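You operate a simulated robot arm through the tools that you are given. There is no shell and no other tool. Be economical: measure what you need, move in short steps, check, and stop when the job is done.

You are at the controls of a simulated two-armed robot. One attempt, no reset.

JOB
Take the blue collar on the top of the narrow cabinet and put it away on the bench top under the shafts. Fetch the packet stack from the bed top by the fan box and set it on the socket bench shelf. Take the loose valve on the bed top by the fan box and put it away on the lower air shelf. Shut the reject drawer. Take the insulating tape on the middle of the bed top and put it away on the door rack third shelf from the top. Put the tall sleeve on the middle of the bed top away on the stock rack top shelf. Take the relay from the middle of the bed top and leave it on the socket bench top. Any order will do. Set down upright: packet stack, relay.

Only the result counts: the job must be done as asked and must still hold three seconds after the hand-in. Knocking over, shifting, dropping, spilling or breaking anything else fails it.

ROBOT AND FRAMES
Two 7-joint arms with two-finger grippers on one trunk, on a base that drives. Base frame: it is fixed to the floor where the robot stands at the start and does not move with it; the origin is under the middle of the robot, x ahead of it, y to its left, z up. Units: m, rad, N and s.
The left shoulder is at the start at [0.06, 0.123, 0.945], the right one opposite. With the tool pointing down near the work surface each hand reaches from about 0.36 to 0.8 m from the robot's upright axis, wherever it stands, measured 20 degrees to its own side. Places, roughly: bench top under the shafts (62x12 cm) [-2.52, -1.78, 0.84]; blue collar (7x7x3 cm) [0.6, 0.1, 0.9]; door rack third shelf [-1.8, 5.8, 1]; insulating tape (7x7x2 cm) [1, 0.6, 1]; loose valve (4x10x5 cm) [1.1, -0.1, 1]; lower air shelf (106x18 cm) [1.72, 5.86, 0.96]; packet stack [1, 0, 1]; reject drawer [0.5, -0.3, 0.8]; relay [1, 1.75, 1]; socket bench shelf [-2.7, -0.4, 0.4]; socket bench top [-2.7, -0.4, 0.8]; stock rack top shelf [-2.7, 0.7, 1.3]; tall sleeve (7x5x11 cm) [1, 0.8, 1]. Payload 1.47 kg a hand.
The tool frame of a hand sits at the grasp point between the pads (the TCP): z along the fingers, y along the line on which they close. The tips reach 0.016 m beyond it. Largest opening 0.087 m; the body of the gripper starts 0.055 m behind the TCP.
Orientation is told as [roll, pitch, yaw] about the base's x, y, z axes, in that order, counted from this pose: with the fingers straight down and closing along the base's y, the tool's x points along the base's -x, its y along +y and its z along -z.

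CONTROLS
- The arms move only by the tool jog_arm. It takes "left_moves", "right_moves" or both (then of equal length, played together; a hand with none holds still); each is a list of rows, each an object (a shift or turn left out is 0, a gripper value left out holds the last) with "fingers": the finger opening in mm, from 0 to 87; "travel": the shift along the tool's x, y, z in mm, a list of three; "dr": the turn, a rotation vector about the tool's x, y, z in rad, a list of three. In form: [{"fingers": fingers, "travel": [dx, dy, dz], "dr": [wx, wy, wz]}, ...]. A call has 1 to 20 rows; each row shifts and turns the commanded pose from where the row before left it, along the tool's axes as they then stand. Rows are played at 5 a second. More than 0.05 m and 0.15 rad between two rows, or a gripper value outside its range, and nothing of the call is played. A pose out of reach is approached as far as the arm can. The call stops where the force on the tool passes 40 N (or 10 N more than at its start, if that is more) or the arm is blocked; 0.2 s more then pass. Each finger travels about 0.153 m/s and halts on what it meets, pressing with about 28 N; the grip force reading is that of the motor and also rises with nothing between the fingers. The clock runs only during rows and for 0.2 s after the last one: add rows that do not move to give the fingers time. It gives the time, the measured TCP pose, the force on the tool (base axes), the opening and the grip force at its end, in the units of the frame above (readings bear some noise), with the torque about the TCP (base axes, N m) and any sound that the robot's microphone picked up.
- Cameras (640 x 400 px; columns grow to the right, rows downward): "scene" is now at [0.0933, -0.0059, 1.5076]; the picture's right is [-0.05, -1.00, 0.00], its down [-0.67, 0.03, -0.74] and it looks along [0.74, -0.04, -0.67] (base axes); focal length 262 px, centre (320, 200). "left" rides on the left gripper at [0.073, -0.012, -0.09] in its tool frame; the picture's right is [0.16, 0.99, 0.00], its down [-0.72, 0.12, -0.68] and it looks along [-0.67, 0.11, 0.73] (tool axes); focal length 247 px, centre (320, 200). "right" rides on the right gripper at [0.073, 0.012, -0.09] in its tool frame; the picture's right is [-0.16, 0.99, 0.00], its down [-0.72, -0.12, -0.68] and it looks along [-0.67, -0.11, 0.73] (tool axes); focal length 247 px, centre (320, 200). There is no depth. A picture from a camera that has moved, and an enlarged one, comes with that camera's place and axes in the base frame and with its lens.
- camera(camera): a new picture of that camera. The clock stands still meanwhile.
- slide_trunk(by): slides the trunk up (or, below 0, down) by that many m; the arms and the scene camera ride with it, the base frame stays. It gives what a move gives, with no picture.
- roll_base(legs): drives the robot by 1 to 6 legs, each [ahead, left, turn to the left] in m, m and rad, along the robot's own axes; the way and the turn of a leg run together, so that a leg with both is an arc; at most 1.5 m and 3.142 rad a leg. The arms and the cameras ride along, it lands a little off, and it stops where it bumps. It gives what a move gives.
- turn_head(pan, tilt): turns the head with the scene camera to pan (to the left, within 2.094 rad either way) and tilt (down, from -0.506 to 1.204), counted from straight ahead of the robot. It gives what a move gives.
- zoom(camera, box): a new picture of the part [left, top, right, bottom] of that camera's present view, enlarged. The clock stands still meanwhile.
- finish_job(): hands the job in; it is judged then, once.

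Go step by step. Nothing tells you exact positions but the pictures and the camera data: compare them with the known pose of the tool, close in by small moves and look again before you grip or let go. The budget is 196 turns and 176 pictures, counting those below and the enlarged ones. Unless the task says otherwise, let go and move clear before handing in, and close with one line.

The tools are called as a command line: name --argument value ..., lists and objects as JSON in quotes. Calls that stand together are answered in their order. jog_arm: Moves the arms, as the interface text tells. Its arguments: {"type":"object","properties":{"left_moves":{"type":"array","items":{"type":"object","properties":{"fingers":{"type":"number"},"travel":{"type":"array","items":{"type":"number"}},"dr":{"type":"array","items":{"type":"number"}}}}},"right_moves":{"type":"array","items":{"type":"object","properties":{"fingers":{"type":"number"},"travel":{"type":"array","items":{"type":"number"}},"dr":{"type":"array","items":{"type":"number"}}}}}},"required":[]} The other tools are called the same way: slide_trunk (by) slides the trunk up or down; roll_base (legs) drives the base; turn_head (pan, tilt) turns the head that bears the scene camera; camera (camera) takes a picture; zoom (camera, box) takes an enlarged picture of a part of a camera's view; finish_job () hands the job in.

At the start:

```text
time_s: 0.0
left_tcp_pos: [0.5453, 0.164, 1.2003]
left_orientation: [-0.001, 0.0, 0.001]
left_wrist_force: [0.4, -0.7, -0.1]
left_moment: [-0.02, -0.03, 0.03]
left_opening: 0.0868
left_grasp_force: 0.0
right_tcp_pos: [0.4189, -0.2021, 1.2241]
right_orientation: [0.001, 0.0, 0.001]
right_wrist_force: [0.1, -0.3, 0.2]
right_moment: [0.0, -0.03, -0.03]
right_opening: 0.0871
right_grasp_force: 0.1
trunk travel left (down, up): [-0.1, 0.13]
robot x, y, heading: [-0.0009, 0.0012, -0.001]
head pan, tilt: [-0.051, 0.737]
```

scene: 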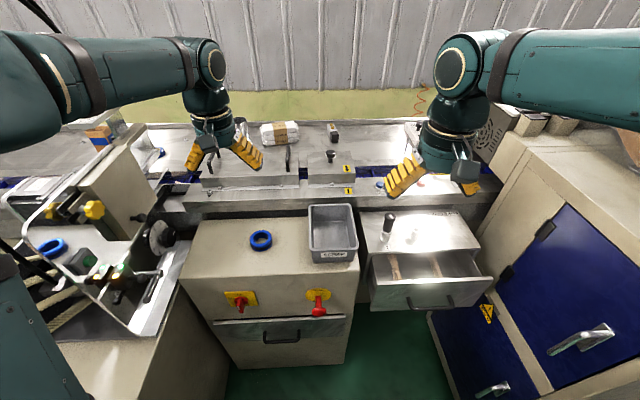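
right: 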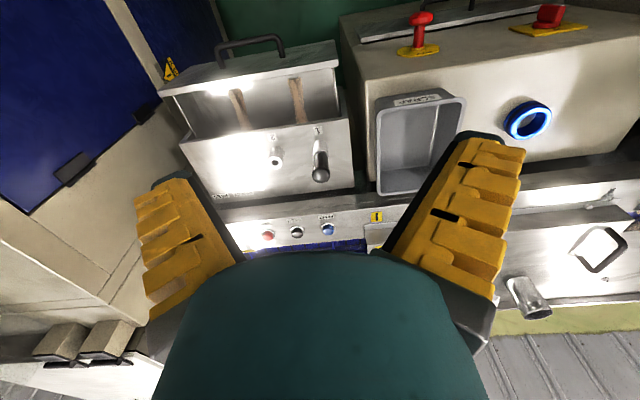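
left: 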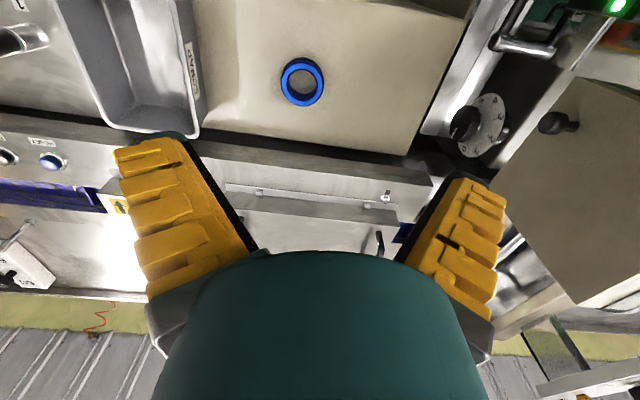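

The collar lies on the cabinet ahead, and the reject drawer is open on the right. I'll survey the bed and the surroundings first.

zoom --camera "scene" --box '[180, 90, 500, 290]'

turn_head --pan 0.8 --tilt 0.5

camera --camera "scene"

turn_head --pan 2.0 --tilt 0.4

camera --camera "scene"

turn_head --pan -2.0 --tilt 0.4

camera --camera "scene"

```text
2.00 times, centred on (340, 190) of scene
camera zoom: at [0.0933, -0.0059, 1.5076], right [-0.05, -1.0, 0.0], down [-0.67, 0.03, -0.74], along [0.74, -0.04, -0.67], focal length 524 px, centre (280, 220)
```

zoom: 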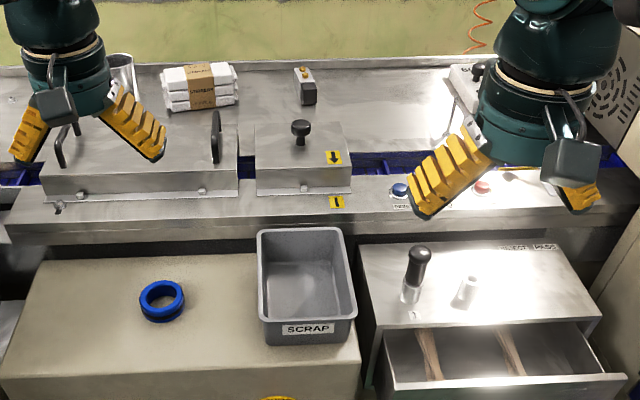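

```text
time_s: 1.2
left_tcp_pos: [0.5458, 0.1639, 1.201]
left_orientation: [0.002, -0.003, 0.0]
left_wrist_force: [0.9, 0.0, 0.0]
left_moment: [-0.03, -0.01, -0.01]
left_opening: 0.0871
left_grasp_force: 0.0
right_tcp_pos: [0.4184, -0.2022, 1.2254]
right_orientation: [-0.002, 0.0, 0.001]
right_wrist_force: [0.0, -0.5, 0.3]
right_moment: [0.0, 0.02, -0.02]
right_opening: 0.0872
right_grasp_force: 0.1
trunk travel left (down, up): [-0.1, 0.13]
robot x, y, heading: [-0.0007, 0.0035, 0.001]
head pan, tilt: [0.799, 0.499]
```

```text
171 pictures are left
camera scene: at [0.0734, 0.0635, 1.5284], right [0.72, -0.7, 0.0], down [-0.33, -0.34, -0.88], along [0.61, 0.63, -0.48], focal length 262 px, centre (320, 200)
```

scene: 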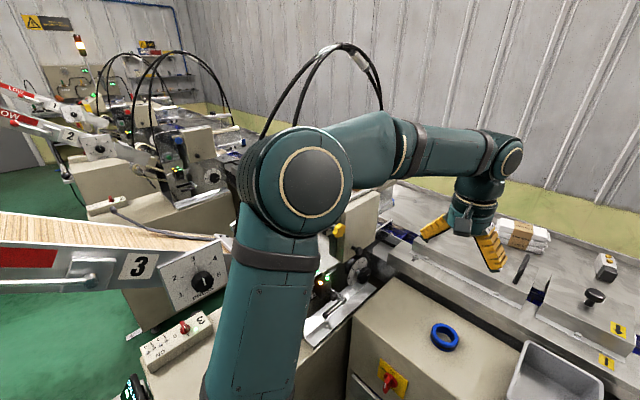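

```text
time_s: 2.6
left_tcp_pos: [0.5457, 0.1647, 1.2]
left_orientation: [-0.001, 0.0, 0.0]
left_wrist_force: [-0.5, 1.2, 1.6]
left_moment: [-0.05, -0.05, 0.02]
left_opening: 0.0869
left_grasp_force: 0.1
right_tcp_pos: [0.4184, -0.2009, 1.2261]
right_orientation: [-0.002, 0.001, -0.002]
right_wrist_force: [0.5, 0.3, -0.2]
right_moment: [-0.02, 0.02, 0.0]
right_opening: 0.087
right_grasp_force: 0.1
trunk travel left (down, up): [-0.1, 0.13]
robot x, y, heading: [0.0014, -0.0011, -0.002]
head pan, tilt: [2.0, 0.4]
```

```text
170 pictures are left
camera scene: at [-0.0286, 0.0825, 1.5375], right [0.91, 0.42, 0.0], down [0.16, -0.35, -0.92], along [-0.38, 0.84, -0.39], focal length 262 px, centre (320, 200)
```

scene: 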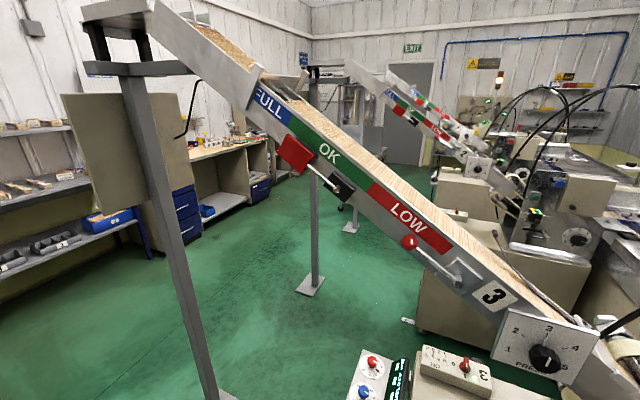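

```text
time_s: 5.8
left_tcp_pos: [0.5456, 0.1648, 1.2005]
left_orientation: [0.0, 0.0, 0.001]
left_wrist_force: [-0.9, -0.2, -1.1]
left_moment: [-0.02, -0.04, 0.01]
left_opening: 0.0869
left_grasp_force: 0.1
right_tcp_pos: [0.4183, -0.2017, 1.2258]
right_orientation: [0.001, -0.002, 0.001]
right_wrist_force: [0.5, 0.4, -0.5]
right_moment: [0.01, -0.02, 0.0]
right_opening: 0.0869
right_grasp_force: 0.0
trunk travel left (down, up): [-0.1, 0.13]
robot x, y, heading: [0.0029, -0.0013, -0.003]
head pan, tilt: [-2.0, 0.4]
```

```text
169 pictures are left
camera scene: at [-0.0286, -0.0859, 1.5375], right [-0.91, 0.42, 0.0], down [0.16, 0.35, -0.92], along [-0.38, -0.84, -0.39], focal length 262 px, centre (320, 200)
```

scene: 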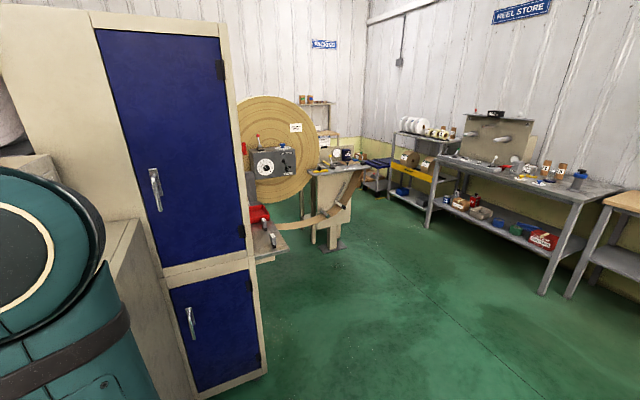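

The stations are arranged along a wall bed. I'll look more closely to the left, straight ahead, and at the racks behind.

turn_head --pan 0.45 --tilt 0.55

zoom --camera "scene" --box '[0, 100, 480, 400]'

turn_head --pan 1.3 --tilt 0.3

zoom --camera "scene" --box '[160, 50, 640, 350]'

turn_head --pan 2.09 --tilt 0.9

camera --camera "scene"

```text
time_s: 8.1
left_tcp_pos: [0.5467, 0.1646, 1.199]
left_orientation: [0.002, 0.0, -0.001]
left_wrist_force: [-0.1, 0.2, 0.6]
left_moment: [0.0, 0.0, -0.01]
left_opening: 0.0869
left_grasp_force: 0.2
right_tcp_pos: [0.418, -0.201, 1.2256]
right_orientation: [0.002, 0.0, 0.001]
right_wrist_force: [0.4, 0.0, -0.3]
right_moment: [-0.03, 0.04, 0.0]
right_opening: 0.0868
right_grasp_force: 0.1
trunk travel left (down, up): [-0.1, 0.13]
robot x, y, heading: [-0.001, -0.0029, 0.001]
head pan, tilt: [0.45, 0.55]
```

```text
1.33 times, centred on (240, 250) of scene
camera zoom: at [0.0908, 0.0374, 1.5238], right [0.43, -0.9, 0.0], down [-0.47, -0.23, -0.85], along [0.77, 0.37, -0.52], focal length 350 px, centre (427, 133)
```

zoom: 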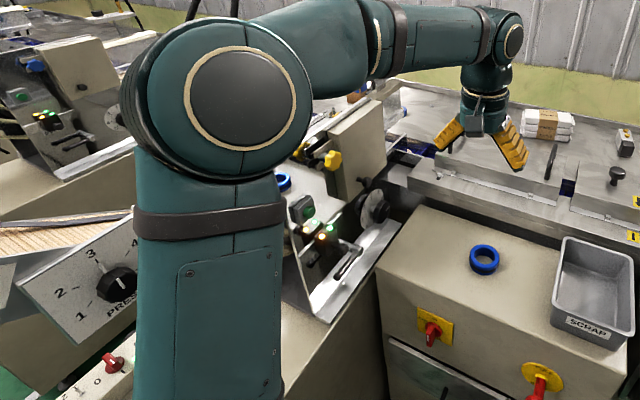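

```text
time_s: 9.2
left_tcp_pos: [0.5453, 0.1643, 1.1995]
left_orientation: [-0.001, 0.0, 0.001]
left_wrist_force: [1.1, 0.3, 0.2]
left_moment: [-0.04, 0.0, -0.03]
left_opening: 0.0867
left_grasp_force: 0.1
right_tcp_pos: [0.4188, -0.2015, 1.2262]
right_orientation: [-0.001, 0.0, -0.001]
right_wrist_force: [0.5, -0.9, -0.5]
right_moment: [-0.03, 0.0, -0.01]
right_opening: 0.0871
right_grasp_force: 0.0
trunk travel left (down, up): [-0.1, 0.13]
robot x, y, heading: [0.0019, 0.0028, -0.0]
head pan, tilt: [1.3, 0.3]
```

```text
1.33 times, centred on (400, 200) of scene
camera zoom: at [0.0349, 0.0883, 1.5468], right [0.96, -0.27, 0.0], down [-0.08, -0.29, -0.96], along [0.26, 0.92, -0.3], focal length 350 px, centre (213, 200)
```

zoom: 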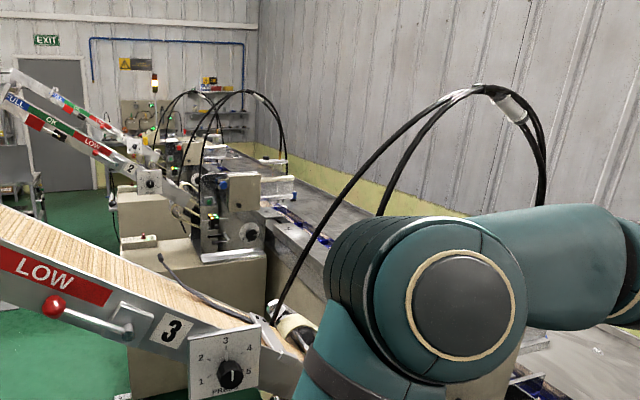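

```text
time_s: 10.4
left_tcp_pos: [0.5456, 0.164, 1.2003]
left_orientation: [0.0, 0.0, 0.0]
left_wrist_force: [-0.2, 1.5, 0.0]
left_moment: [-0.01, 0.02, 0.03]
left_opening: 0.087
left_grasp_force: 0.0
right_tcp_pos: [0.4176, -0.2015, 1.227]
right_orientation: [0.0, -0.001, 0.0]
right_wrist_force: [0.1, -0.1, 0.0]
right_moment: [-0.02, 0.01, 0.02]
right_opening: 0.087
right_grasp_force: 0.0
trunk travel left (down, up): [-0.1, 0.13]
robot x, y, heading: [0.0026, -0.002, 0.003]
head pan, tilt: [2.089, 0.901]
```

```text
166 pictures are left
camera scene: at [-0.0275, 0.0639, 1.4946], right [0.87, 0.49, 0.0], down [0.39, -0.68, -0.62], along [-0.31, 0.54, -0.78], focal length 262 px, centre (320, 200)
```

scene: 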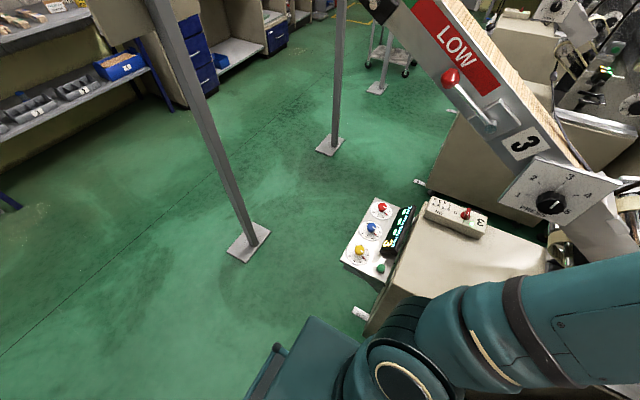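

Station 3's chute and cabinet are on the left. The reject drawer's handle is near (0.42, -0.33, 0.82), so I'll close the right gripper, lower it in front of the handle and push.

jog_arm --right_moves '[{"fingers": 0, "travel": [32, -42, 0]}, {"travel": [32, -42, 0]}, {"travel": [32, -43, 0]}, {"travel": [0, 0, 45]}, {"travel": [0, 0, 45]}, {"travel": [0, 0, 45]}, {"travel": [0, 0, 45]}, {"travel": [0, 0, 45]}, {"travel": [0, 0, 45]}, {"travel": [0, 0, 45]}, {"travel": [0, 0, 45]}, {"travel": [0, 0, 45]}]'

turn_head --pan -0.4 --tilt 0.8

camera --camera "scene"

```text
refused: row 1 steps farther than a row can; nothing moved
```

```text
time_s: 12.6
left_tcp_pos: [0.5462, 0.165, 1.1996]
left_orientation: [-0.001, 0.0, 0.0]
left_wrist_force: [0.2, 0.2, 0.0]
left_moment: [0.01, -0.01, 0.03]
left_opening: 0.0869
left_grasp_force: 0.1
right_tcp_pos: [0.4193, -0.2012, 1.2261]
right_orientation: [0.0, 0.0, -0.001]
right_wrist_force: [0.3, -0.1, 0.4]
right_moment: [-0.03, 0.02, -0.01]
right_opening: 0.0868
right_grasp_force: 0.1
trunk travel left (down, up): [-0.1, 0.13]
robot x, y, heading: [0.0007, 0.0025, -0.005]
head pan, tilt: [-0.4, 0.799]
```

```text
165 pictures are left
camera scene: at [0.0842, -0.0331, 1.5024], right [-0.39, -0.92, 0.0], down [-0.66, 0.28, -0.7], along [0.64, -0.27, -0.72], focal length 262 px, centre (320, 200)
```

scene: 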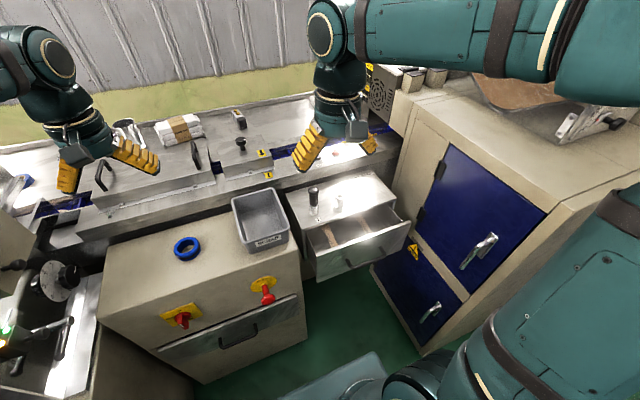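

The handle's position checks out at about (0.417, -0.32, 0.82). I'll redo the move in smaller rows.

jog_arm --right_moves '[{"fingers": 0, "travel": [22, -32, 0]}, {"travel": [22, -32, 0]}, {"travel": [22, -32, 0]}, {"travel": [22, -25, 0]}, {"travel": [0, 0, 45]}, {"travel": [0, 0, 45]}, {"travel": [0, 0, 45]}, {"travel": [0, 0, 45]}, {"travel": [0, 0, 45]}, {"travel": [0, 0, 45]}, {"travel": [0, 0, 45]}, {"travel": [0, 0, 45]}, {"travel": [0, 0, 45]}]'

camera --camera "scene"

```text
time_s: 15.4
left_tcp_pos: [0.5477, 0.1648, 1.1994]
left_orientation: [0.0, 0.002, 0.0]
left_wrist_force: [0.1, -0.5, 0.3]
left_moment: [0.01, 0.0, -0.01]
left_opening: 0.0871
left_grasp_force: 0.0
right_tcp_pos: [0.3318, -0.3223, 0.8203]
right_orientation: [0.0, 0.0, 0.001]
right_wrist_force: [-0.2, -0.2, 0.2]
right_moment: [0.0, -0.01, -0.01]
right_opening: 0.0002
right_grasp_force: 28.1
trunk travel left (down, up): [-0.1, 0.13]
robot x, y, heading: [0.0025, -0.002, 0.001]
head pan, tilt: [-0.4, 0.799]
```

```text
164 pictures are left
camera scene: at [0.0855, -0.0331, 1.5023], right [-0.39, -0.92, 0.0], down [-0.66, 0.28, -0.7], along [0.64, -0.27, -0.72], focal length 262 px, centre (320, 200)
```

scene: 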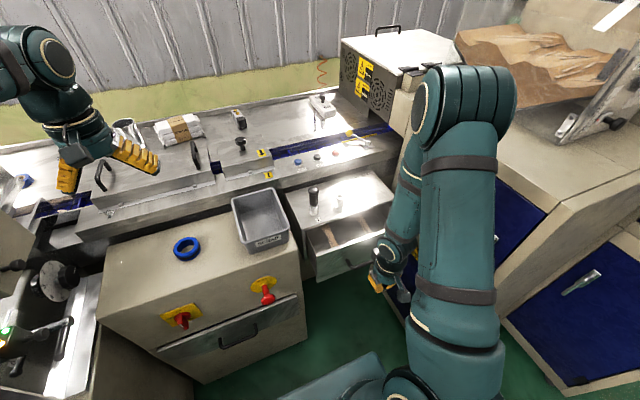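

The right hand is in front of the handle. I also see another small object near the fan box, so I'll zoom in before identifying the valve, and start the drawer push.

zoom --camera "scene" --box '[130, 70, 370, 220]'

jog_arm --right_moves '[{"travel": [-40, 0, 0]}, {"travel": [-30, 0, 0]}, {"travel": [-20, 0, 0]}, {"travel": [-20, 0, 0]}, {"travel": [-20, 0, 0]}, {"travel": [-20, 0, 0]}]'

camera --camera "scene"

```text
2.67 times, centred on (250, 145) of scene
camera zoom: at [0.0855, -0.0331, 1.5023], right [-0.39, -0.92, 0.0], down [-0.66, 0.28, -0.7], along [0.64, -0.27, -0.72], focal length 699 px, centre (507, 347)
```

zoom: 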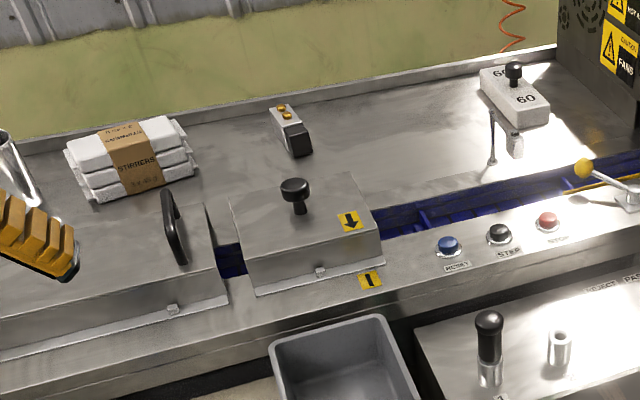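

```text
time_s: 16.8
left_tcp_pos: [0.5457, 0.1637, 1.1996]
left_orientation: [0.001, 0.001, 0.0]
left_wrist_force: [0.6, -0.7, 0.0]
left_moment: [0.0, -0.01, -0.03]
left_opening: 0.0869
left_grasp_force: 0.0
right_tcp_pos: [0.482, -0.3228, 0.8203]
right_orientation: [-0.001, 0.001, 0.0]
right_wrist_force: [-0.7, 0.7, 0.5]
right_moment: [0.03, 0.01, 0.03]
right_opening: 0.0001
right_grasp_force: 28.2
trunk travel left (down, up): [-0.1, 0.13]
robot x, y, heading: [0.0053, 0.0031, -0.001]
head pan, tilt: [-0.4, 0.799]
```

```text
162 pictures are left
camera scene: at [0.0846, -0.0331, 1.5024], right [-0.39, -0.92, 0.0], down [-0.66, 0.28, -0.7], along [0.64, -0.27, -0.72], focal length 262 px, centre (320, 200)
```

scene: 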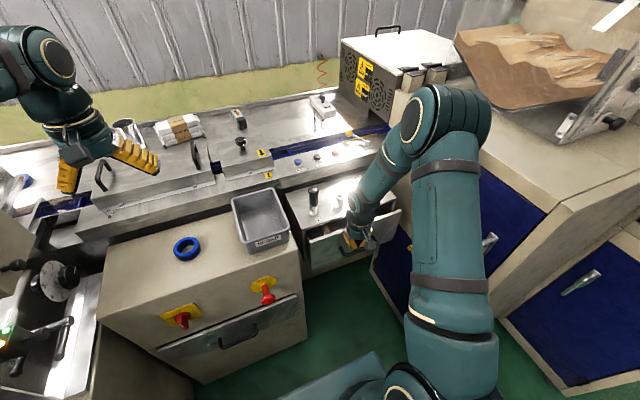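

The drawer is sliding in. I'll keep pushing until it stops.

jog_arm --right_moves '[{"travel": [-15, 0, 0]}, {"travel": [-15, 0, 0]}, {"travel": [-15, 0, 0]}, {"travel": [-15, 0, 0]}, {"travel": [-15, 0, 0]}, {"travel": [-15, 0, 0]}, {"travel": [-10, 0, 0]}, {"travel": [-10, 0, 0]}, {"travel": [-10, 0, 0]}]'

camera --camera "scene"

```text
time_s: 17.7
left_tcp_pos: [0.5438, 0.1651, 1.2021]
left_orientation: [-0.003, -0.004, -0.001]
left_wrist_force: [0.1, 0.2, 0.3]
left_moment: [0.0, 0.02, -0.02]
left_opening: 0.0869
left_grasp_force: 0.1
right_tcp_pos: [0.5195, -0.3232, 0.821]
right_orientation: [0.002, 0.023, 0.0]
right_wrist_force: [-17.9, 2.7, 16.7]
right_moment: [-0.01, -1.46, 0.41]
right_opening: 0.0
right_grasp_force: 28.2
trunk travel left (down, up): [-0.1, 0.13]
robot x, y, heading: [-0.0033, -0.002, -0.0]
head pan, tilt: [-0.4, 0.799]
stopped in row 4 (right hand): the force on the tool passed its limit at 48 N (the readings are from after the stop); the commanded pose is now the measured one
```

```text
161 pictures are left
camera scene: at [0.0809, -0.0319, 1.5029], right [-0.39, -0.92, 0.0], down [-0.66, 0.28, -0.7], along [0.64, -0.27, -0.72], focal length 262 px, centre (320, 200)
```

scene: 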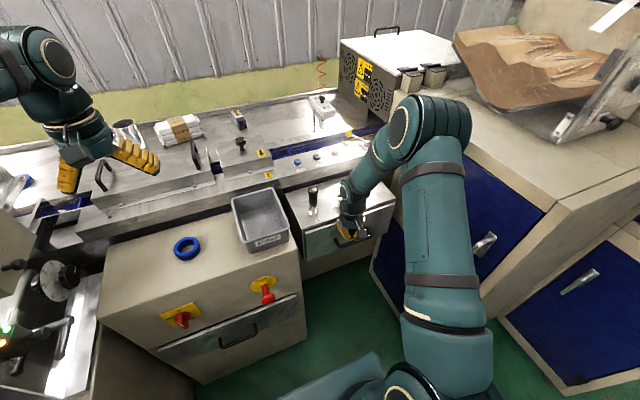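

The push met firm resistance. I'll back off and check that the drawer is really shut.

jog_arm --right_moves '[{"travel": [40, 0, 0]}, {"travel": [40, 0, 0]}, {"travel": [40, 0, 0]}, {"travel": [40, 0, 0]}, {"travel": [20, 0, -40]}, {"travel": [0, 0, -45]}, {"travel": [0, 0, -45]}, {"travel": [0, 0, -45]}, {"travel": [0, 0, -45]}, {"travel": [0, 0, -45]}]'

zoom --camera "scene" --box '[220, 150, 460, 300]'

camera --camera "right"

```text
time_s: 19.9
left_tcp_pos: [0.546, 0.1642, 1.2004]
left_orientation: [-0.001, 0.0, -0.002]
left_wrist_force: [-0.7, 0.7, 0.7]
left_moment: [-0.04, -0.03, 0.0]
left_opening: 0.0872
left_grasp_force: 0.0
right_tcp_pos: [0.3466, -0.3225, 1.0874]
right_orientation: [0.003, 0.022, -0.001]
right_wrist_force: [0.5, 1.5, 0.0]
right_moment: [0.04, -0.01, 0.03]
right_opening: 0.0
right_grasp_force: 28.1
trunk travel left (down, up): [-0.1, 0.13]
robot x, y, heading: [-0.0002, 0.0003, -0.001]
head pan, tilt: [-0.4, 0.799]
```

```text
2.67 times, centred on (340, 225) of scene
camera zoom: at [0.0832, -0.033, 1.5025], right [-0.39, -0.92, 0.0], down [-0.66, 0.28, -0.7], along [0.64, -0.27, -0.72], focal length 699 px, centre (267, 133)
```

zoom: 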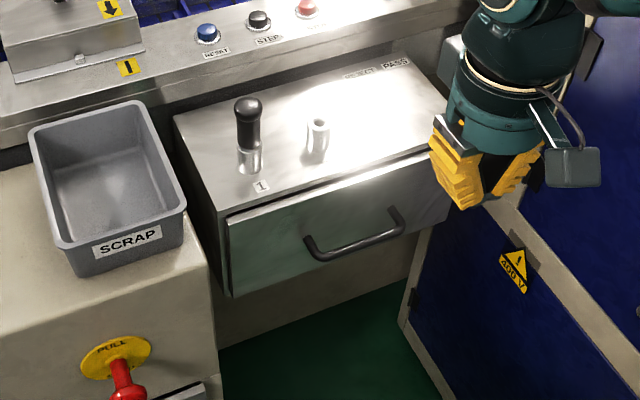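

```text
159 pictures are left
camera right: at [0.2755, -0.3102, 1.179], right [0.16, 0.99, 0.0], down [0.74, -0.12, 0.66], along [0.66, -0.11, -0.75], focal length 247 px, centre (320, 200)
```

right: 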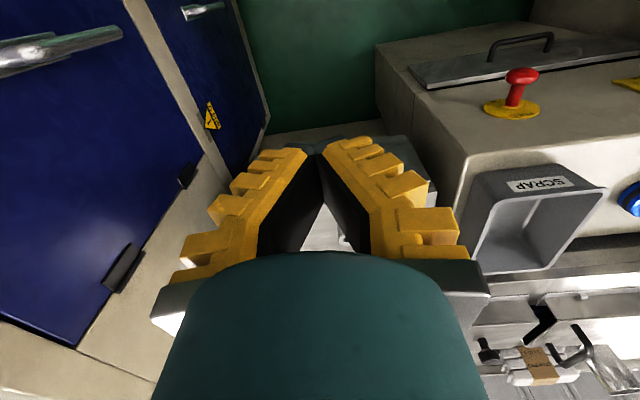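

zoom --camera "scene" --box '[280, 185, 400, 265]'

```text
5.00 times, centred on (340, 225) of scene
camera zoom: at [0.0832, -0.033, 1.5025], right [-0.39, -0.92, 0.0], down [-0.66, 0.28, -0.7], along [0.64, -0.27, -0.72], focal length 1310 px, centre (220, 75)
```

zoom: 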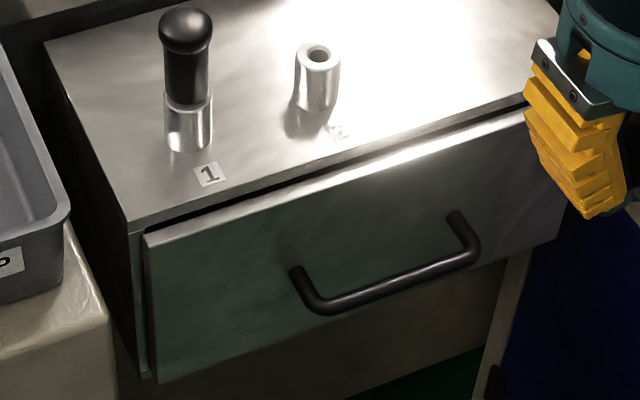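

There's a thin gap above the panel. I'll push again a bit lower and see whether it stops at the same place.

jog_arm --right_moves '[{"travel": [0, 0, 45], "dr": [0, -0.022, 0]}, {"travel": [0, 0, 45]}, {"travel": [0, 0, 45]}, {"travel": [0, 0, 45]}, {"travel": [0, 0, 45]}, {"travel": [0, 0, 45]}, {"travel": [0, 0, 15]}, {"travel": [-45, 0, 0]}, {"travel": [-45, 0, 0]}, {"travel": [-45, 0, 0]}, {"travel": [-20, 0, 0]}, {"travel": [-8, 0, 0]}, {"travel": [-8, 0, 0]}, {"travel": [-8, 0, 0]}, {"travel": [-8, 0, 0]}, {"travel": [-8, 0, 0]}, {"travel": [-8, 0, 0]}]'

zoom --camera "scene" --box '[280, 185, 400, 265]'

```text
time_s: 22.3
left_tcp_pos: [0.5452, 0.1638, 1.2002]
left_orientation: [0.0, 0.001, -0.002]
left_wrist_force: [0.3, -0.2, -0.8]
left_moment: [0.01, 0.0, 0.01]
left_opening: 0.087
left_grasp_force: 0.0
right_tcp_pos: [0.482, -0.3233, 0.8001]
right_orientation: [0.003, 0.026, -0.003]
right_wrist_force: [-13.5, 2.0, 15.8]
right_moment: [-0.1, -1.04, 0.13]
right_opening: 0.0
right_grasp_force: 27.3
trunk travel left (down, up): [-0.1, 0.13]
robot x, y, heading: [-0.0016, 0.0026, -0.007]
head pan, tilt: [-0.4, 0.799]
stopped in row 11 (right hand): the force on the tool passed its limit at 47 N (the readings are from after the stop); the commanded pose is now the measured one
```

```text
5.00 times, centred on (340, 225) of scene
camera zoom: at [0.0821, -0.0328, 1.5027], right [-0.39, -0.92, 0.0], down [-0.66, 0.28, -0.7], along [0.64, -0.27, -0.72], focal length 1310 px, centre (220, 75)
```

zoom: 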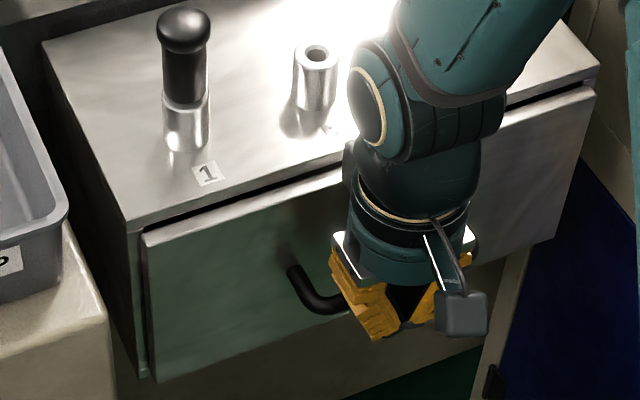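

The drawer holds firm against nearly 50 N, so it's shut. I'll retract the hand and check the base clearance in front, since the bed items are far away.

jog_arm --right_moves '[{"travel": [45, 0, 0]}, {"travel": [45, 0, 0]}, {"travel": [45, 0, 0], "dr": [0, -0.026, 0]}, {"travel": [10, 0, -45]}, {"travel": [0, 0, -45]}, {"travel": [0, 0, -45]}, {"travel": [0, 0, -45]}, {"travel": [0, 0, -45]}, {"travel": [0, 0, -45]}, {"travel": [0, 0, -45]}, {"travel": [0, 0, -45]}, {"travel": [0, 0, -40]}]'

turn_head --pan 0 --tilt 1.2

camera --camera "scene"

```text
time_s: 24.9
left_tcp_pos: [0.5452, 0.1629, 1.2003]
left_orientation: [0.0, 0.0, 0.0]
left_wrist_force: [-1.4, 0.3, -0.2]
left_moment: [-0.01, 0.0, -0.01]
left_opening: 0.0868
left_grasp_force: 0.0
right_tcp_pos: [0.3371, -0.324, 1.2027]
right_orientation: [0.004, -0.003, 0.0]
right_wrist_force: [0.2, 0.0, 0.2]
right_moment: [-0.03, 0.01, -0.02]
right_opening: 0.0
right_grasp_force: 27.6
trunk travel left (down, up): [-0.1, 0.13]
robot x, y, heading: [-0.0001, 0.0001, -0.001]
head pan, tilt: [-0.4, 0.799]
```

```text
time_s: 25.8
left_tcp_pos: [0.5457, 0.1636, 1.1995]
left_orientation: [0.002, 0.002, 0.0]
left_wrist_force: [0.7, 0.3, 0.6]
left_moment: [0.03, -0.02, 0.0]
left_opening: 0.0872
left_grasp_force: 0.0
right_tcp_pos: [0.3378, -0.3256, 1.2022]
right_orientation: [0.003, -0.004, -0.002]
right_wrist_force: [0.5, -0.7, -0.1]
right_moment: [-0.02, 0.03, -0.05]
right_opening: 0.0
right_grasp_force: 28.0
trunk travel left (down, up): [-0.1, 0.13]
robot x, y, heading: [-0.003, 0.0021, -0.0]
head pan, tilt: [0.0, 1.201]
```

```text
156 pictures are left
camera scene: at [0.0653, -0.0019, 1.4747], right [0.0, -1.0, 0.0], down [-0.93, 0.0, -0.36], along [0.36, 0.0, -0.93], focal length 262 px, centre (320, 200)
```

scene: 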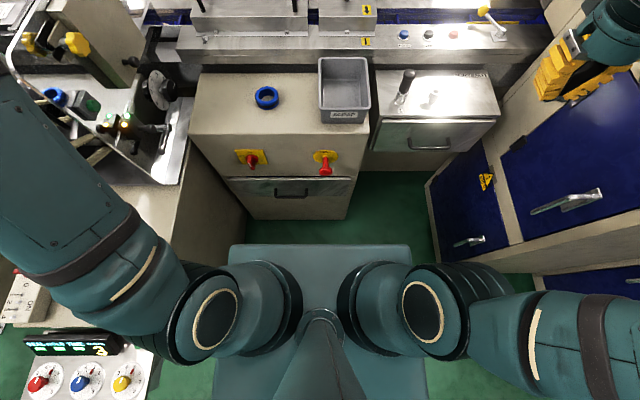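

The base's front edge is visible. I'll raise the trunk and use the parallax to size the base and the gap ahead.

slide_trunk --by 0.12

camera --camera "scene"

```text
time_s: 27.3
left_tcp_pos: [0.5466, 0.1619, 1.319]
left_orientation: [-0.001, 0.001, -0.001]
left_wrist_force: [0.5, -0.3, -0.2]
left_moment: [0.02, 0.01, 0.03]
left_opening: 0.0869
left_grasp_force: 0.1
right_tcp_pos: [0.3379, -0.3253, 1.3226]
right_orientation: [0.004, -0.002, -0.003]
right_wrist_force: [0.5, 0.5, -0.6]
right_moment: [0.03, -0.01, 0.01]
right_opening: 0.0
right_grasp_force: 28.0
trunk travel left (down, up): [-0.22, 0.01]
robot x, y, heading: [-0.0006, -0.0009, -0.005]
head pan, tilt: [0.0, 1.201]
```

```text
155 pictures are left
camera scene: at [0.0655, -0.0019, 1.5946], right [0.0, -1.0, 0.0], down [-0.93, 0.0, -0.36], along [0.36, 0.0, -0.93], focal length 262 px, centre (320, 200)
```

scene: 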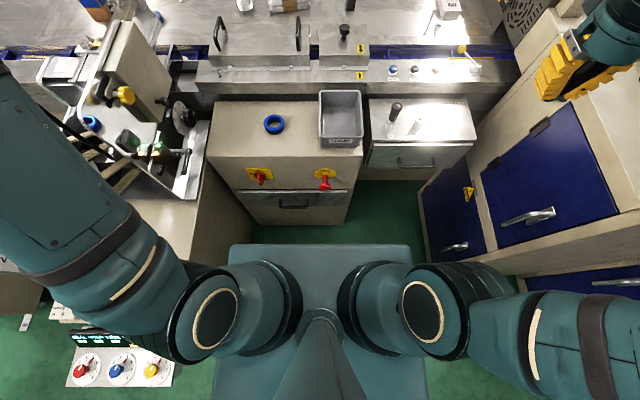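

The front plate rides with the trunk, and the cabinet face works out at x≈0.47. That leaves room to drive forward, so I'll advance carefully.

roll_base --legs '[[0.12, 0, 0]]'

camera --camera "scene"

```text
time_s: 28.5
left_tcp_pos: [0.6658, 0.1631, 1.3197]
left_orientation: [0.001, 0.0, -0.002]
left_wrist_force: [0.3, 0.2, 0.3]
left_moment: [0.01, 0.0, -0.01]
left_opening: 0.0867
left_grasp_force: 0.1
right_tcp_pos: [0.457, -0.3256, 1.3219]
right_orientation: [0.003, -0.002, -0.002]
right_wrist_force: [0.8, -0.4, -0.2]
right_moment: [0.02, 0.04, -0.03]
right_opening: 0.0
right_grasp_force: 27.8
trunk travel left (down, up): [-0.22, 0.01]
robot x, y, heading: [0.1161, -0.0028, -0.01]
head pan, tilt: [0.0, 1.201]
```

```text
154 pictures are left
camera scene: at [0.1854, -0.0021, 1.5947], right [0.0, -1.0, 0.0], down [-0.93, 0.0, -0.36], along [0.36, 0.0, -0.93], focal length 262 px, centre (320, 200)
```

scene: 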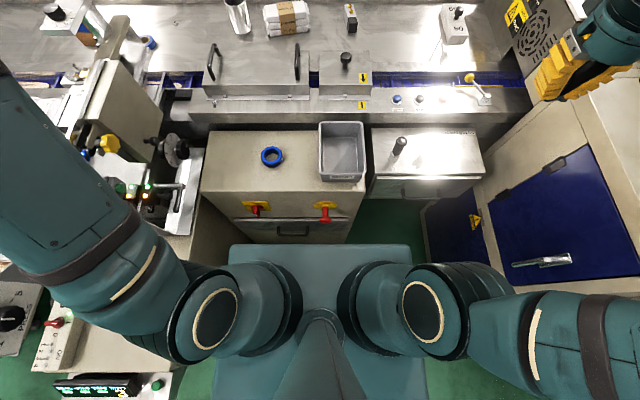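

I now see the bed items: packets at about (1.11, 0.11) and valve at about (1.11, -0.11). I'll advance slightly more and then look at them with the hand cameras.

roll_base --legs '[[0.045, 0, 0]]'

turn_head --pan 0 --tilt 0.75

camera --camera "scene"

camera --camera "left"

```text
time_s: 29.4
left_tcp_pos: [0.7104, 0.1621, 1.3191]
left_orientation: [0.0, 0.0, -0.001]
left_wrist_force: [0.8, 0.0, -0.5]
left_moment: [-0.01, 0.04, 0.02]
left_opening: 0.0869
left_grasp_force: 0.0
right_tcp_pos: [0.5032, -0.3252, 1.3215]
right_orientation: [0.003, -0.002, -0.001]
right_wrist_force: [-0.3, 0.7, -0.2]
right_moment: [-0.01, 0.0, 0.0]
right_opening: 0.0
right_grasp_force: 28.4
trunk travel left (down, up): [-0.22, 0.01]
robot x, y, heading: [0.164, -0.0012, 0.003]
head pan, tilt: [0.0, 1.201]
```

```text
time_s: 30.3
left_tcp_pos: [0.71, 0.162, 1.3205]
left_orientation: [0.0, 0.002, -0.002]
left_wrist_force: [0.4, -0.4, 0.5]
left_moment: [0.02, -0.01, 0.0]
left_opening: 0.0871
left_grasp_force: 0.0
right_tcp_pos: [0.5018, -0.3256, 1.3226]
right_orientation: [0.005, -0.002, -0.002]
right_wrist_force: [-0.1, -0.4, 0.6]
right_moment: [0.02, -0.01, -0.01]
right_opening: 0.0
right_grasp_force: 27.9
trunk travel left (down, up): [-0.22, 0.01]
robot x, y, heading: [0.1639, -0.0029, -0.008]
head pan, tilt: [0.0, 0.75]
```

```text
153 pictures are left
camera scene: at [0.2559, -0.0022, 1.6264], right [0.0, -1.0, 0.0], down [-0.68, 0.0, -0.73], along [0.73, 0.0, -0.68], focal length 262 px, centre (320, 200)
```

scene: 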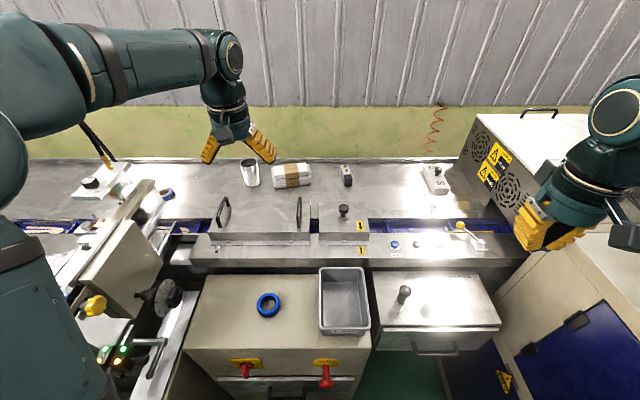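

```text
152 pictures are left
camera left: at [0.6364, 0.1512, 1.4086], right [-0.16, 0.99, 0.0], down [0.72, 0.11, 0.68], along [0.67, 0.11, -0.73], focal length 247 px, centre (320, 200)
```

left: 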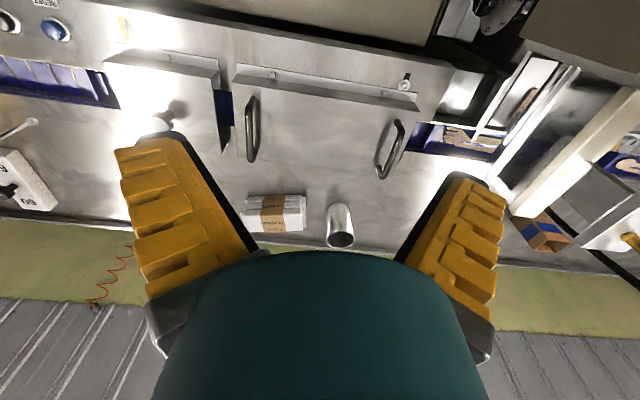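

The tape is visible at about (1.02, 0.59). I'll zoom on the packet stack and valve to measure them and choose a grip.

zoom --camera "left" --box '[220, 170, 380, 270]'

zoom --camera "scene" --box '[220, 130, 380, 230]'

```text
4.00 times, centred on (300, 220) of left
camera zoom: at [0.6364, 0.1512, 1.4086], right [-0.16, 0.99, 0.0], down [0.72, 0.11, 0.68], along [0.67, 0.11, -0.73], focal length 988 px, centre (400, 120)
```

zoom: 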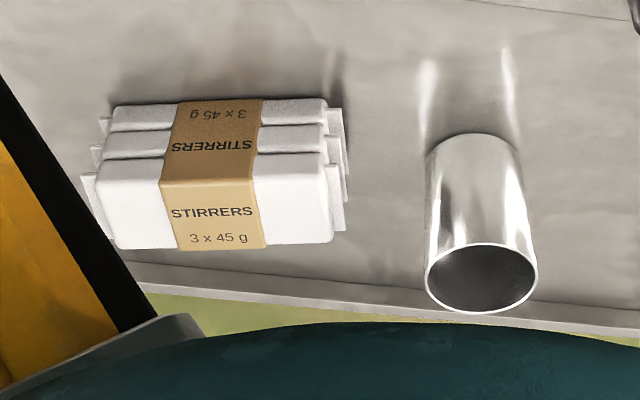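

```text
4.00 times, centred on (300, 180) of scene
camera zoom: at [0.2559, -0.0022, 1.6264], right [0.0, -1.0, 0.0], down [-0.68, 0.0, -0.73], along [0.73, 0.0, -0.68], focal length 1048 px, centre (400, 280)
```

zoom: 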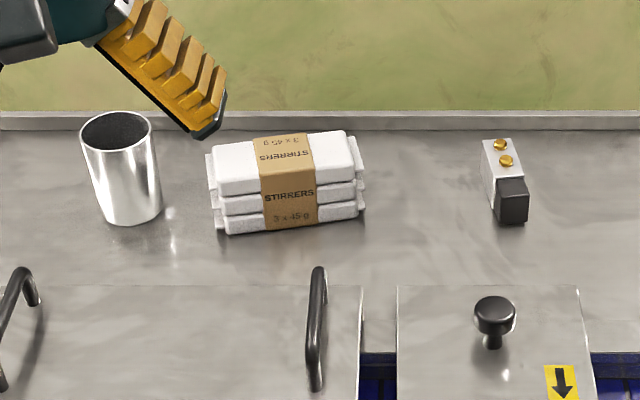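

The packets are about 6.5 cm deep in x and 13 cm along y, so I must get closer for a tool-down grip. I'll look down at the gap to the cabinet before advancing.

turn_head --pan 0 --tilt 1.2

camera --camera "scene"

```text
time_s: 31.2
left_tcp_pos: [0.7097, 0.1635, 1.3194]
left_orientation: [0.001, -0.002, -0.001]
left_wrist_force: [-0.2, 0.5, 0.0]
left_moment: [0.04, 0.04, -0.02]
left_opening: 0.0869
left_grasp_force: 0.1
right_tcp_pos: [0.5023, -0.3253, 1.3223]
right_orientation: [0.003, -0.005, -0.002]
right_wrist_force: [-0.4, 1.4, 0.3]
right_moment: [-0.01, 0.0, 0.01]
right_opening: 0.0001
right_grasp_force: 27.6
trunk travel left (down, up): [-0.22, 0.01]
robot x, y, heading: [0.1655, -0.0021, -0.001]
head pan, tilt: [0.0, 1.201]
```

```text
149 pictures are left
camera scene: at [0.2293, -0.0021, 1.5948], right [0.0, -1.0, 0.0], down [-0.93, 0.0, -0.36], along [0.36, 0.0, -0.93], focal length 262 px, centre (320, 200)
```

scene: 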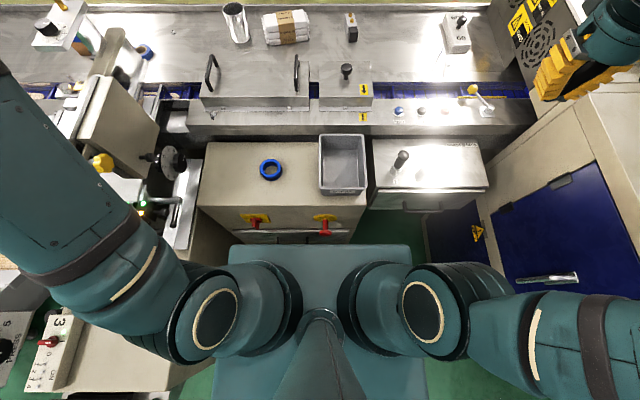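

roll_base --legs '[[0.04, 0, 0]]'

camera --camera "right"

```text
time_s: 32.2
left_tcp_pos: [0.7462, 0.1632, 1.3179]
left_orientation: [0.0, 0.001, -0.001]
left_wrist_force: [0.0, 0.4, -0.1]
left_moment: [-0.02, 0.01, -0.02]
left_opening: 0.0873
left_grasp_force: 0.1
right_tcp_pos: [0.54, -0.325, 1.3218]
right_orientation: [0.004, -0.002, 0.0]
right_wrist_force: [0.3, 0.3, -0.3]
right_moment: [0.0, -0.01, 0.0]
right_opening: 0.0
right_grasp_force: 28.0
trunk travel left (down, up): [-0.22, 0.01]
robot x, y, heading: [0.1987, -0.0017, 0.0]
head pan, tilt: [0.0, 1.201]
stopped in leg 1: the robot was blocked; the commanded pose is now the measured one
```

```text
148 pictures are left
camera right: at [0.4653, -0.3125, 1.412], right [0.16, 0.99, 0.0], down [0.72, -0.12, 0.68], along [0.67, -0.1, -0.73], focal length 247 px, centre (320, 200)
```

right: 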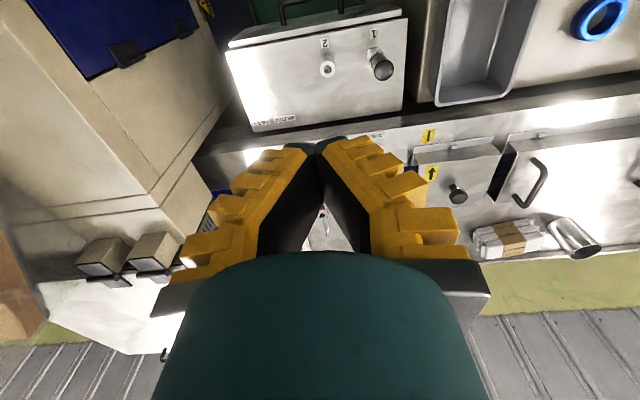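

The base touched the cabinet at x≈0.199, so that's the limit going forward. I'll back off a hair and test how far the left arm reaches with the tool down, staying high above the packets.

roll_base --legs '[[-0.006, 0, 0]]'

jog_arm --left_moves '[{"travel": [0, 0, 45]}, {"travel": [0, 0, 45]}, {"travel": [0, 0, 40]}, {"travel": [0, 0, 30]}, {"travel": [-45, -8, 0]}, {"travel": [-45, -8, 0]}, {"travel": [-45, -8, 0]}, {"travel": [-45, -8, 0]}, {"travel": [-45, -8, 0]}, {"travel": [-45, -8, 0]}, {"travel": [-45, 0, 0]}, {"travel": [-45, 0, 0]}]'

turn_head --pan 0.0 --tilt 0.7

camera --camera "scene"

```text
time_s: 32.9
left_tcp_pos: [0.7402, 0.164, 1.3196]
left_orientation: [0.0, 0.001, -0.001]
left_wrist_force: [-0.4, 1.1, -0.2]
left_moment: [0.02, 0.0, 0.0]
left_opening: 0.0868
left_grasp_force: 0.0
right_tcp_pos: [0.533, -0.3248, 1.3214]
right_orientation: [0.005, -0.005, 0.001]
right_wrist_force: [-0.2, -0.8, -0.4]
right_moment: [-0.02, 0.01, -0.01]
right_opening: 0.0001
right_grasp_force: 28.4
trunk travel left (down, up): [-0.22, 0.01]
robot x, y, heading: [0.1951, 0.0011, -0.002]
head pan, tilt: [0.0, 1.201]
```

```text
time_s: 35.5
left_tcp_pos: [0.943, 0.1292, 1.1504]
left_orientation: [-0.002, -0.002, 0.0]
left_wrist_force: [0.7, 0.8, 1.1]
left_moment: [-0.03, 0.0, 0.01]
left_opening: 0.0869
left_grasp_force: 0.0
left hand out of reach, approached as far as the arm can: row 9, 10, 11, 12
right_tcp_pos: [0.5309, -0.3251, 1.3217]
right_orientation: [0.003, -0.004, 0.002]
right_wrist_force: [0.5, 0.5, -0.9]
right_moment: [0.01, -0.02, 0.02]
right_opening: 0.0
right_grasp_force: 28.2
trunk travel left (down, up): [-0.22, 0.01]
robot x, y, heading: [0.192, -0.0007, -0.002]
head pan, tilt: [0.0, 1.201]
```

```text
time_s: 36.5
left_tcp_pos: [0.9437, 0.1287, 1.151]
left_orientation: [0.0, -0.002, 0.001]
left_wrist_force: [0.2, 0.5, -0.1]
left_moment: [-0.03, 0.02, 0.0]
left_opening: 0.0871
left_grasp_force: 0.1
right_tcp_pos: [0.5315, -0.3247, 1.3221]
right_orientation: [0.003, -0.002, -0.001]
right_wrist_force: [-0.2, 0.1, 0.3]
right_moment: [-0.02, 0.0, 0.01]
right_opening: 0.0
right_grasp_force: 27.9
trunk travel left (down, up): [-0.22, 0.01]
robot x, y, heading: [0.1904, -0.0037, 0.002]
head pan, tilt: [0.0, 0.7]
```

```text
147 pictures are left
camera scene: at [0.2872, -0.0026, 1.6306], right [0.0, -1.0, 0.0], down [-0.64, 0.0, -0.76], along [0.76, 0.0, -0.64], focal length 262 px, centre (320, 200)
```

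scene: 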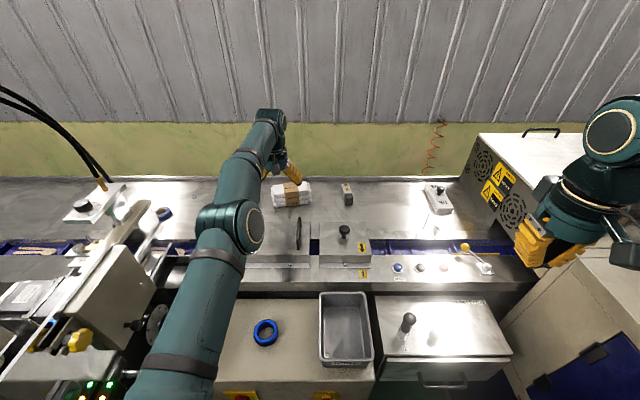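

With the tool down, the limit is about x=0.99. To gain reach I'll later turn the robot sideways and use the left arm for the packets. First I'll take the collar with the right hand, moving the left arm out of the way.

jog_arm --left_moves '[{"travel": [42, 0, -20]}, {"travel": [42, 0, -20]}, {"travel": [42, 0, -20]}, {"travel": [42, 0, -20]}, {"travel": [42, 15, -18]}, {"travel": [42, 20, -10]}, {"travel": [42, 20, -10]}, {"travel": [42, 20, -10]}, {"travel": [42, 20, -10]}, {"travel": [42, 25, -5]}, {"travel": [42, 25, -5]}, {"travel": [42, 25, -5]}, {"travel": [42, 25, -5]}]'

camera --camera "scene"

```text
time_s: 39.3
left_tcp_pos: [0.3965, 0.3243, 1.3094]
left_orientation: [-0.001, 0.001, -0.002]
left_wrist_force: [0.4, -0.6, -0.6]
left_moment: [0.02, -0.03, 0.01]
left_opening: 0.0871
left_grasp_force: 0.0
right_tcp_pos: [0.5304, -0.3254, 1.3229]
right_orientation: [0.002, -0.006, -0.002]
right_wrist_force: [-0.9, -0.1, 0.2]
right_moment: [0.02, -0.02, 0.0]
right_opening: 0.0001
right_grasp_force: 28.3
trunk travel left (down, up): [-0.22, 0.01]
robot x, y, heading: [0.1944, -0.0015, -0.002]
head pan, tilt: [0.0, 0.7]
```

```text
146 pictures are left
camera scene: at [0.2854, -0.0025, 1.6308], right [0.0, -1.0, 0.0], down [-0.64, 0.0, -0.77], along [0.77, 0.0, -0.64], focal length 262 px, centre (320, 200)
```

scene: 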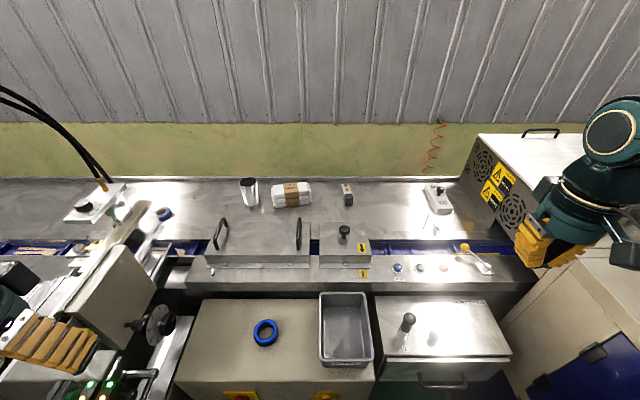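

The left arm is clear. I'll bring the right hand over the collar at about (0.583, 0.141).

jog_arm --right_moves '[{"fingers": 87, "travel": [-5, 42, 0]}, {"travel": [-5, 42, 0]}, {"travel": [-5, 42, 0]}, {"travel": [-5, 42, 0]}, {"travel": [-5, 42, 0]}, {"travel": [-5, 42, 0]}, {"travel": [-5, 42, 0]}, {"travel": [-5, 42, 0]}, {"travel": [-5, 42, 0]}, {"travel": [-5, 44, 0]}, {"travel": [0, 44, 0]}, {"travel": [0, 0, 45]}, {"travel": [0, 0, 45]}, {"travel": [0, 0, 45]}, {"travel": [0, 0, 45]}, {"travel": [0, 0, 40]}]'

camera --camera "right"

camera --camera "scene"

```text
time_s: 42.7
left_tcp_pos: [0.3982, 0.3243, 1.3097]
left_orientation: [0.0, -0.001, -0.001]
left_wrist_force: [-0.1, 0.5, 0.9]
left_moment: [-0.04, 0.02, -0.02]
left_opening: 0.087
left_grasp_force: 0.0
right_tcp_pos: [0.583, 0.1428, 1.1039]
right_orientation: [0.002, -0.005, 0.001]
right_wrist_force: [-0.2, 0.1, 0.0]
right_moment: [0.02, -0.02, 0.01]
right_opening: 0.0872
right_grasp_force: 0.1
trunk travel left (down, up): [-0.22, 0.01]
robot x, y, heading: [0.1949, -0.005, -0.005]
head pan, tilt: [0.0, 0.7]
```

```text
145 pictures are left
camera right: at [0.5078, 0.1549, 1.1938], right [0.16, 0.99, 0.0], down [0.72, -0.12, 0.68], along [0.67, -0.11, -0.73], focal length 247 px, centre (320, 200)
```

right: 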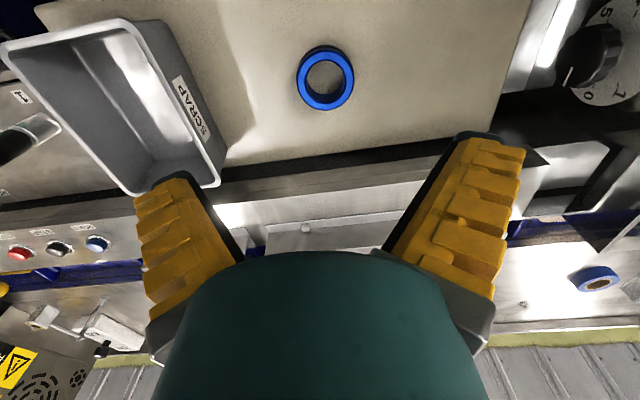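

```text
144 pictures are left
camera scene: at [0.2878, -0.002, 1.6306], right [0.0, -1.0, 0.0], down [-0.64, 0.0, -0.76], along [0.76, 0.0, -0.64], focal length 262 px, centre (320, 200)
```

scene: 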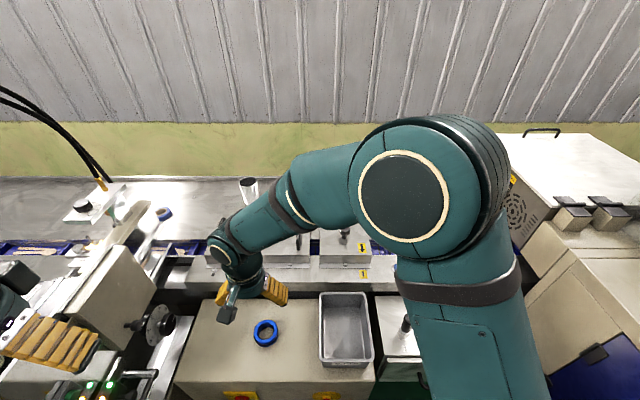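

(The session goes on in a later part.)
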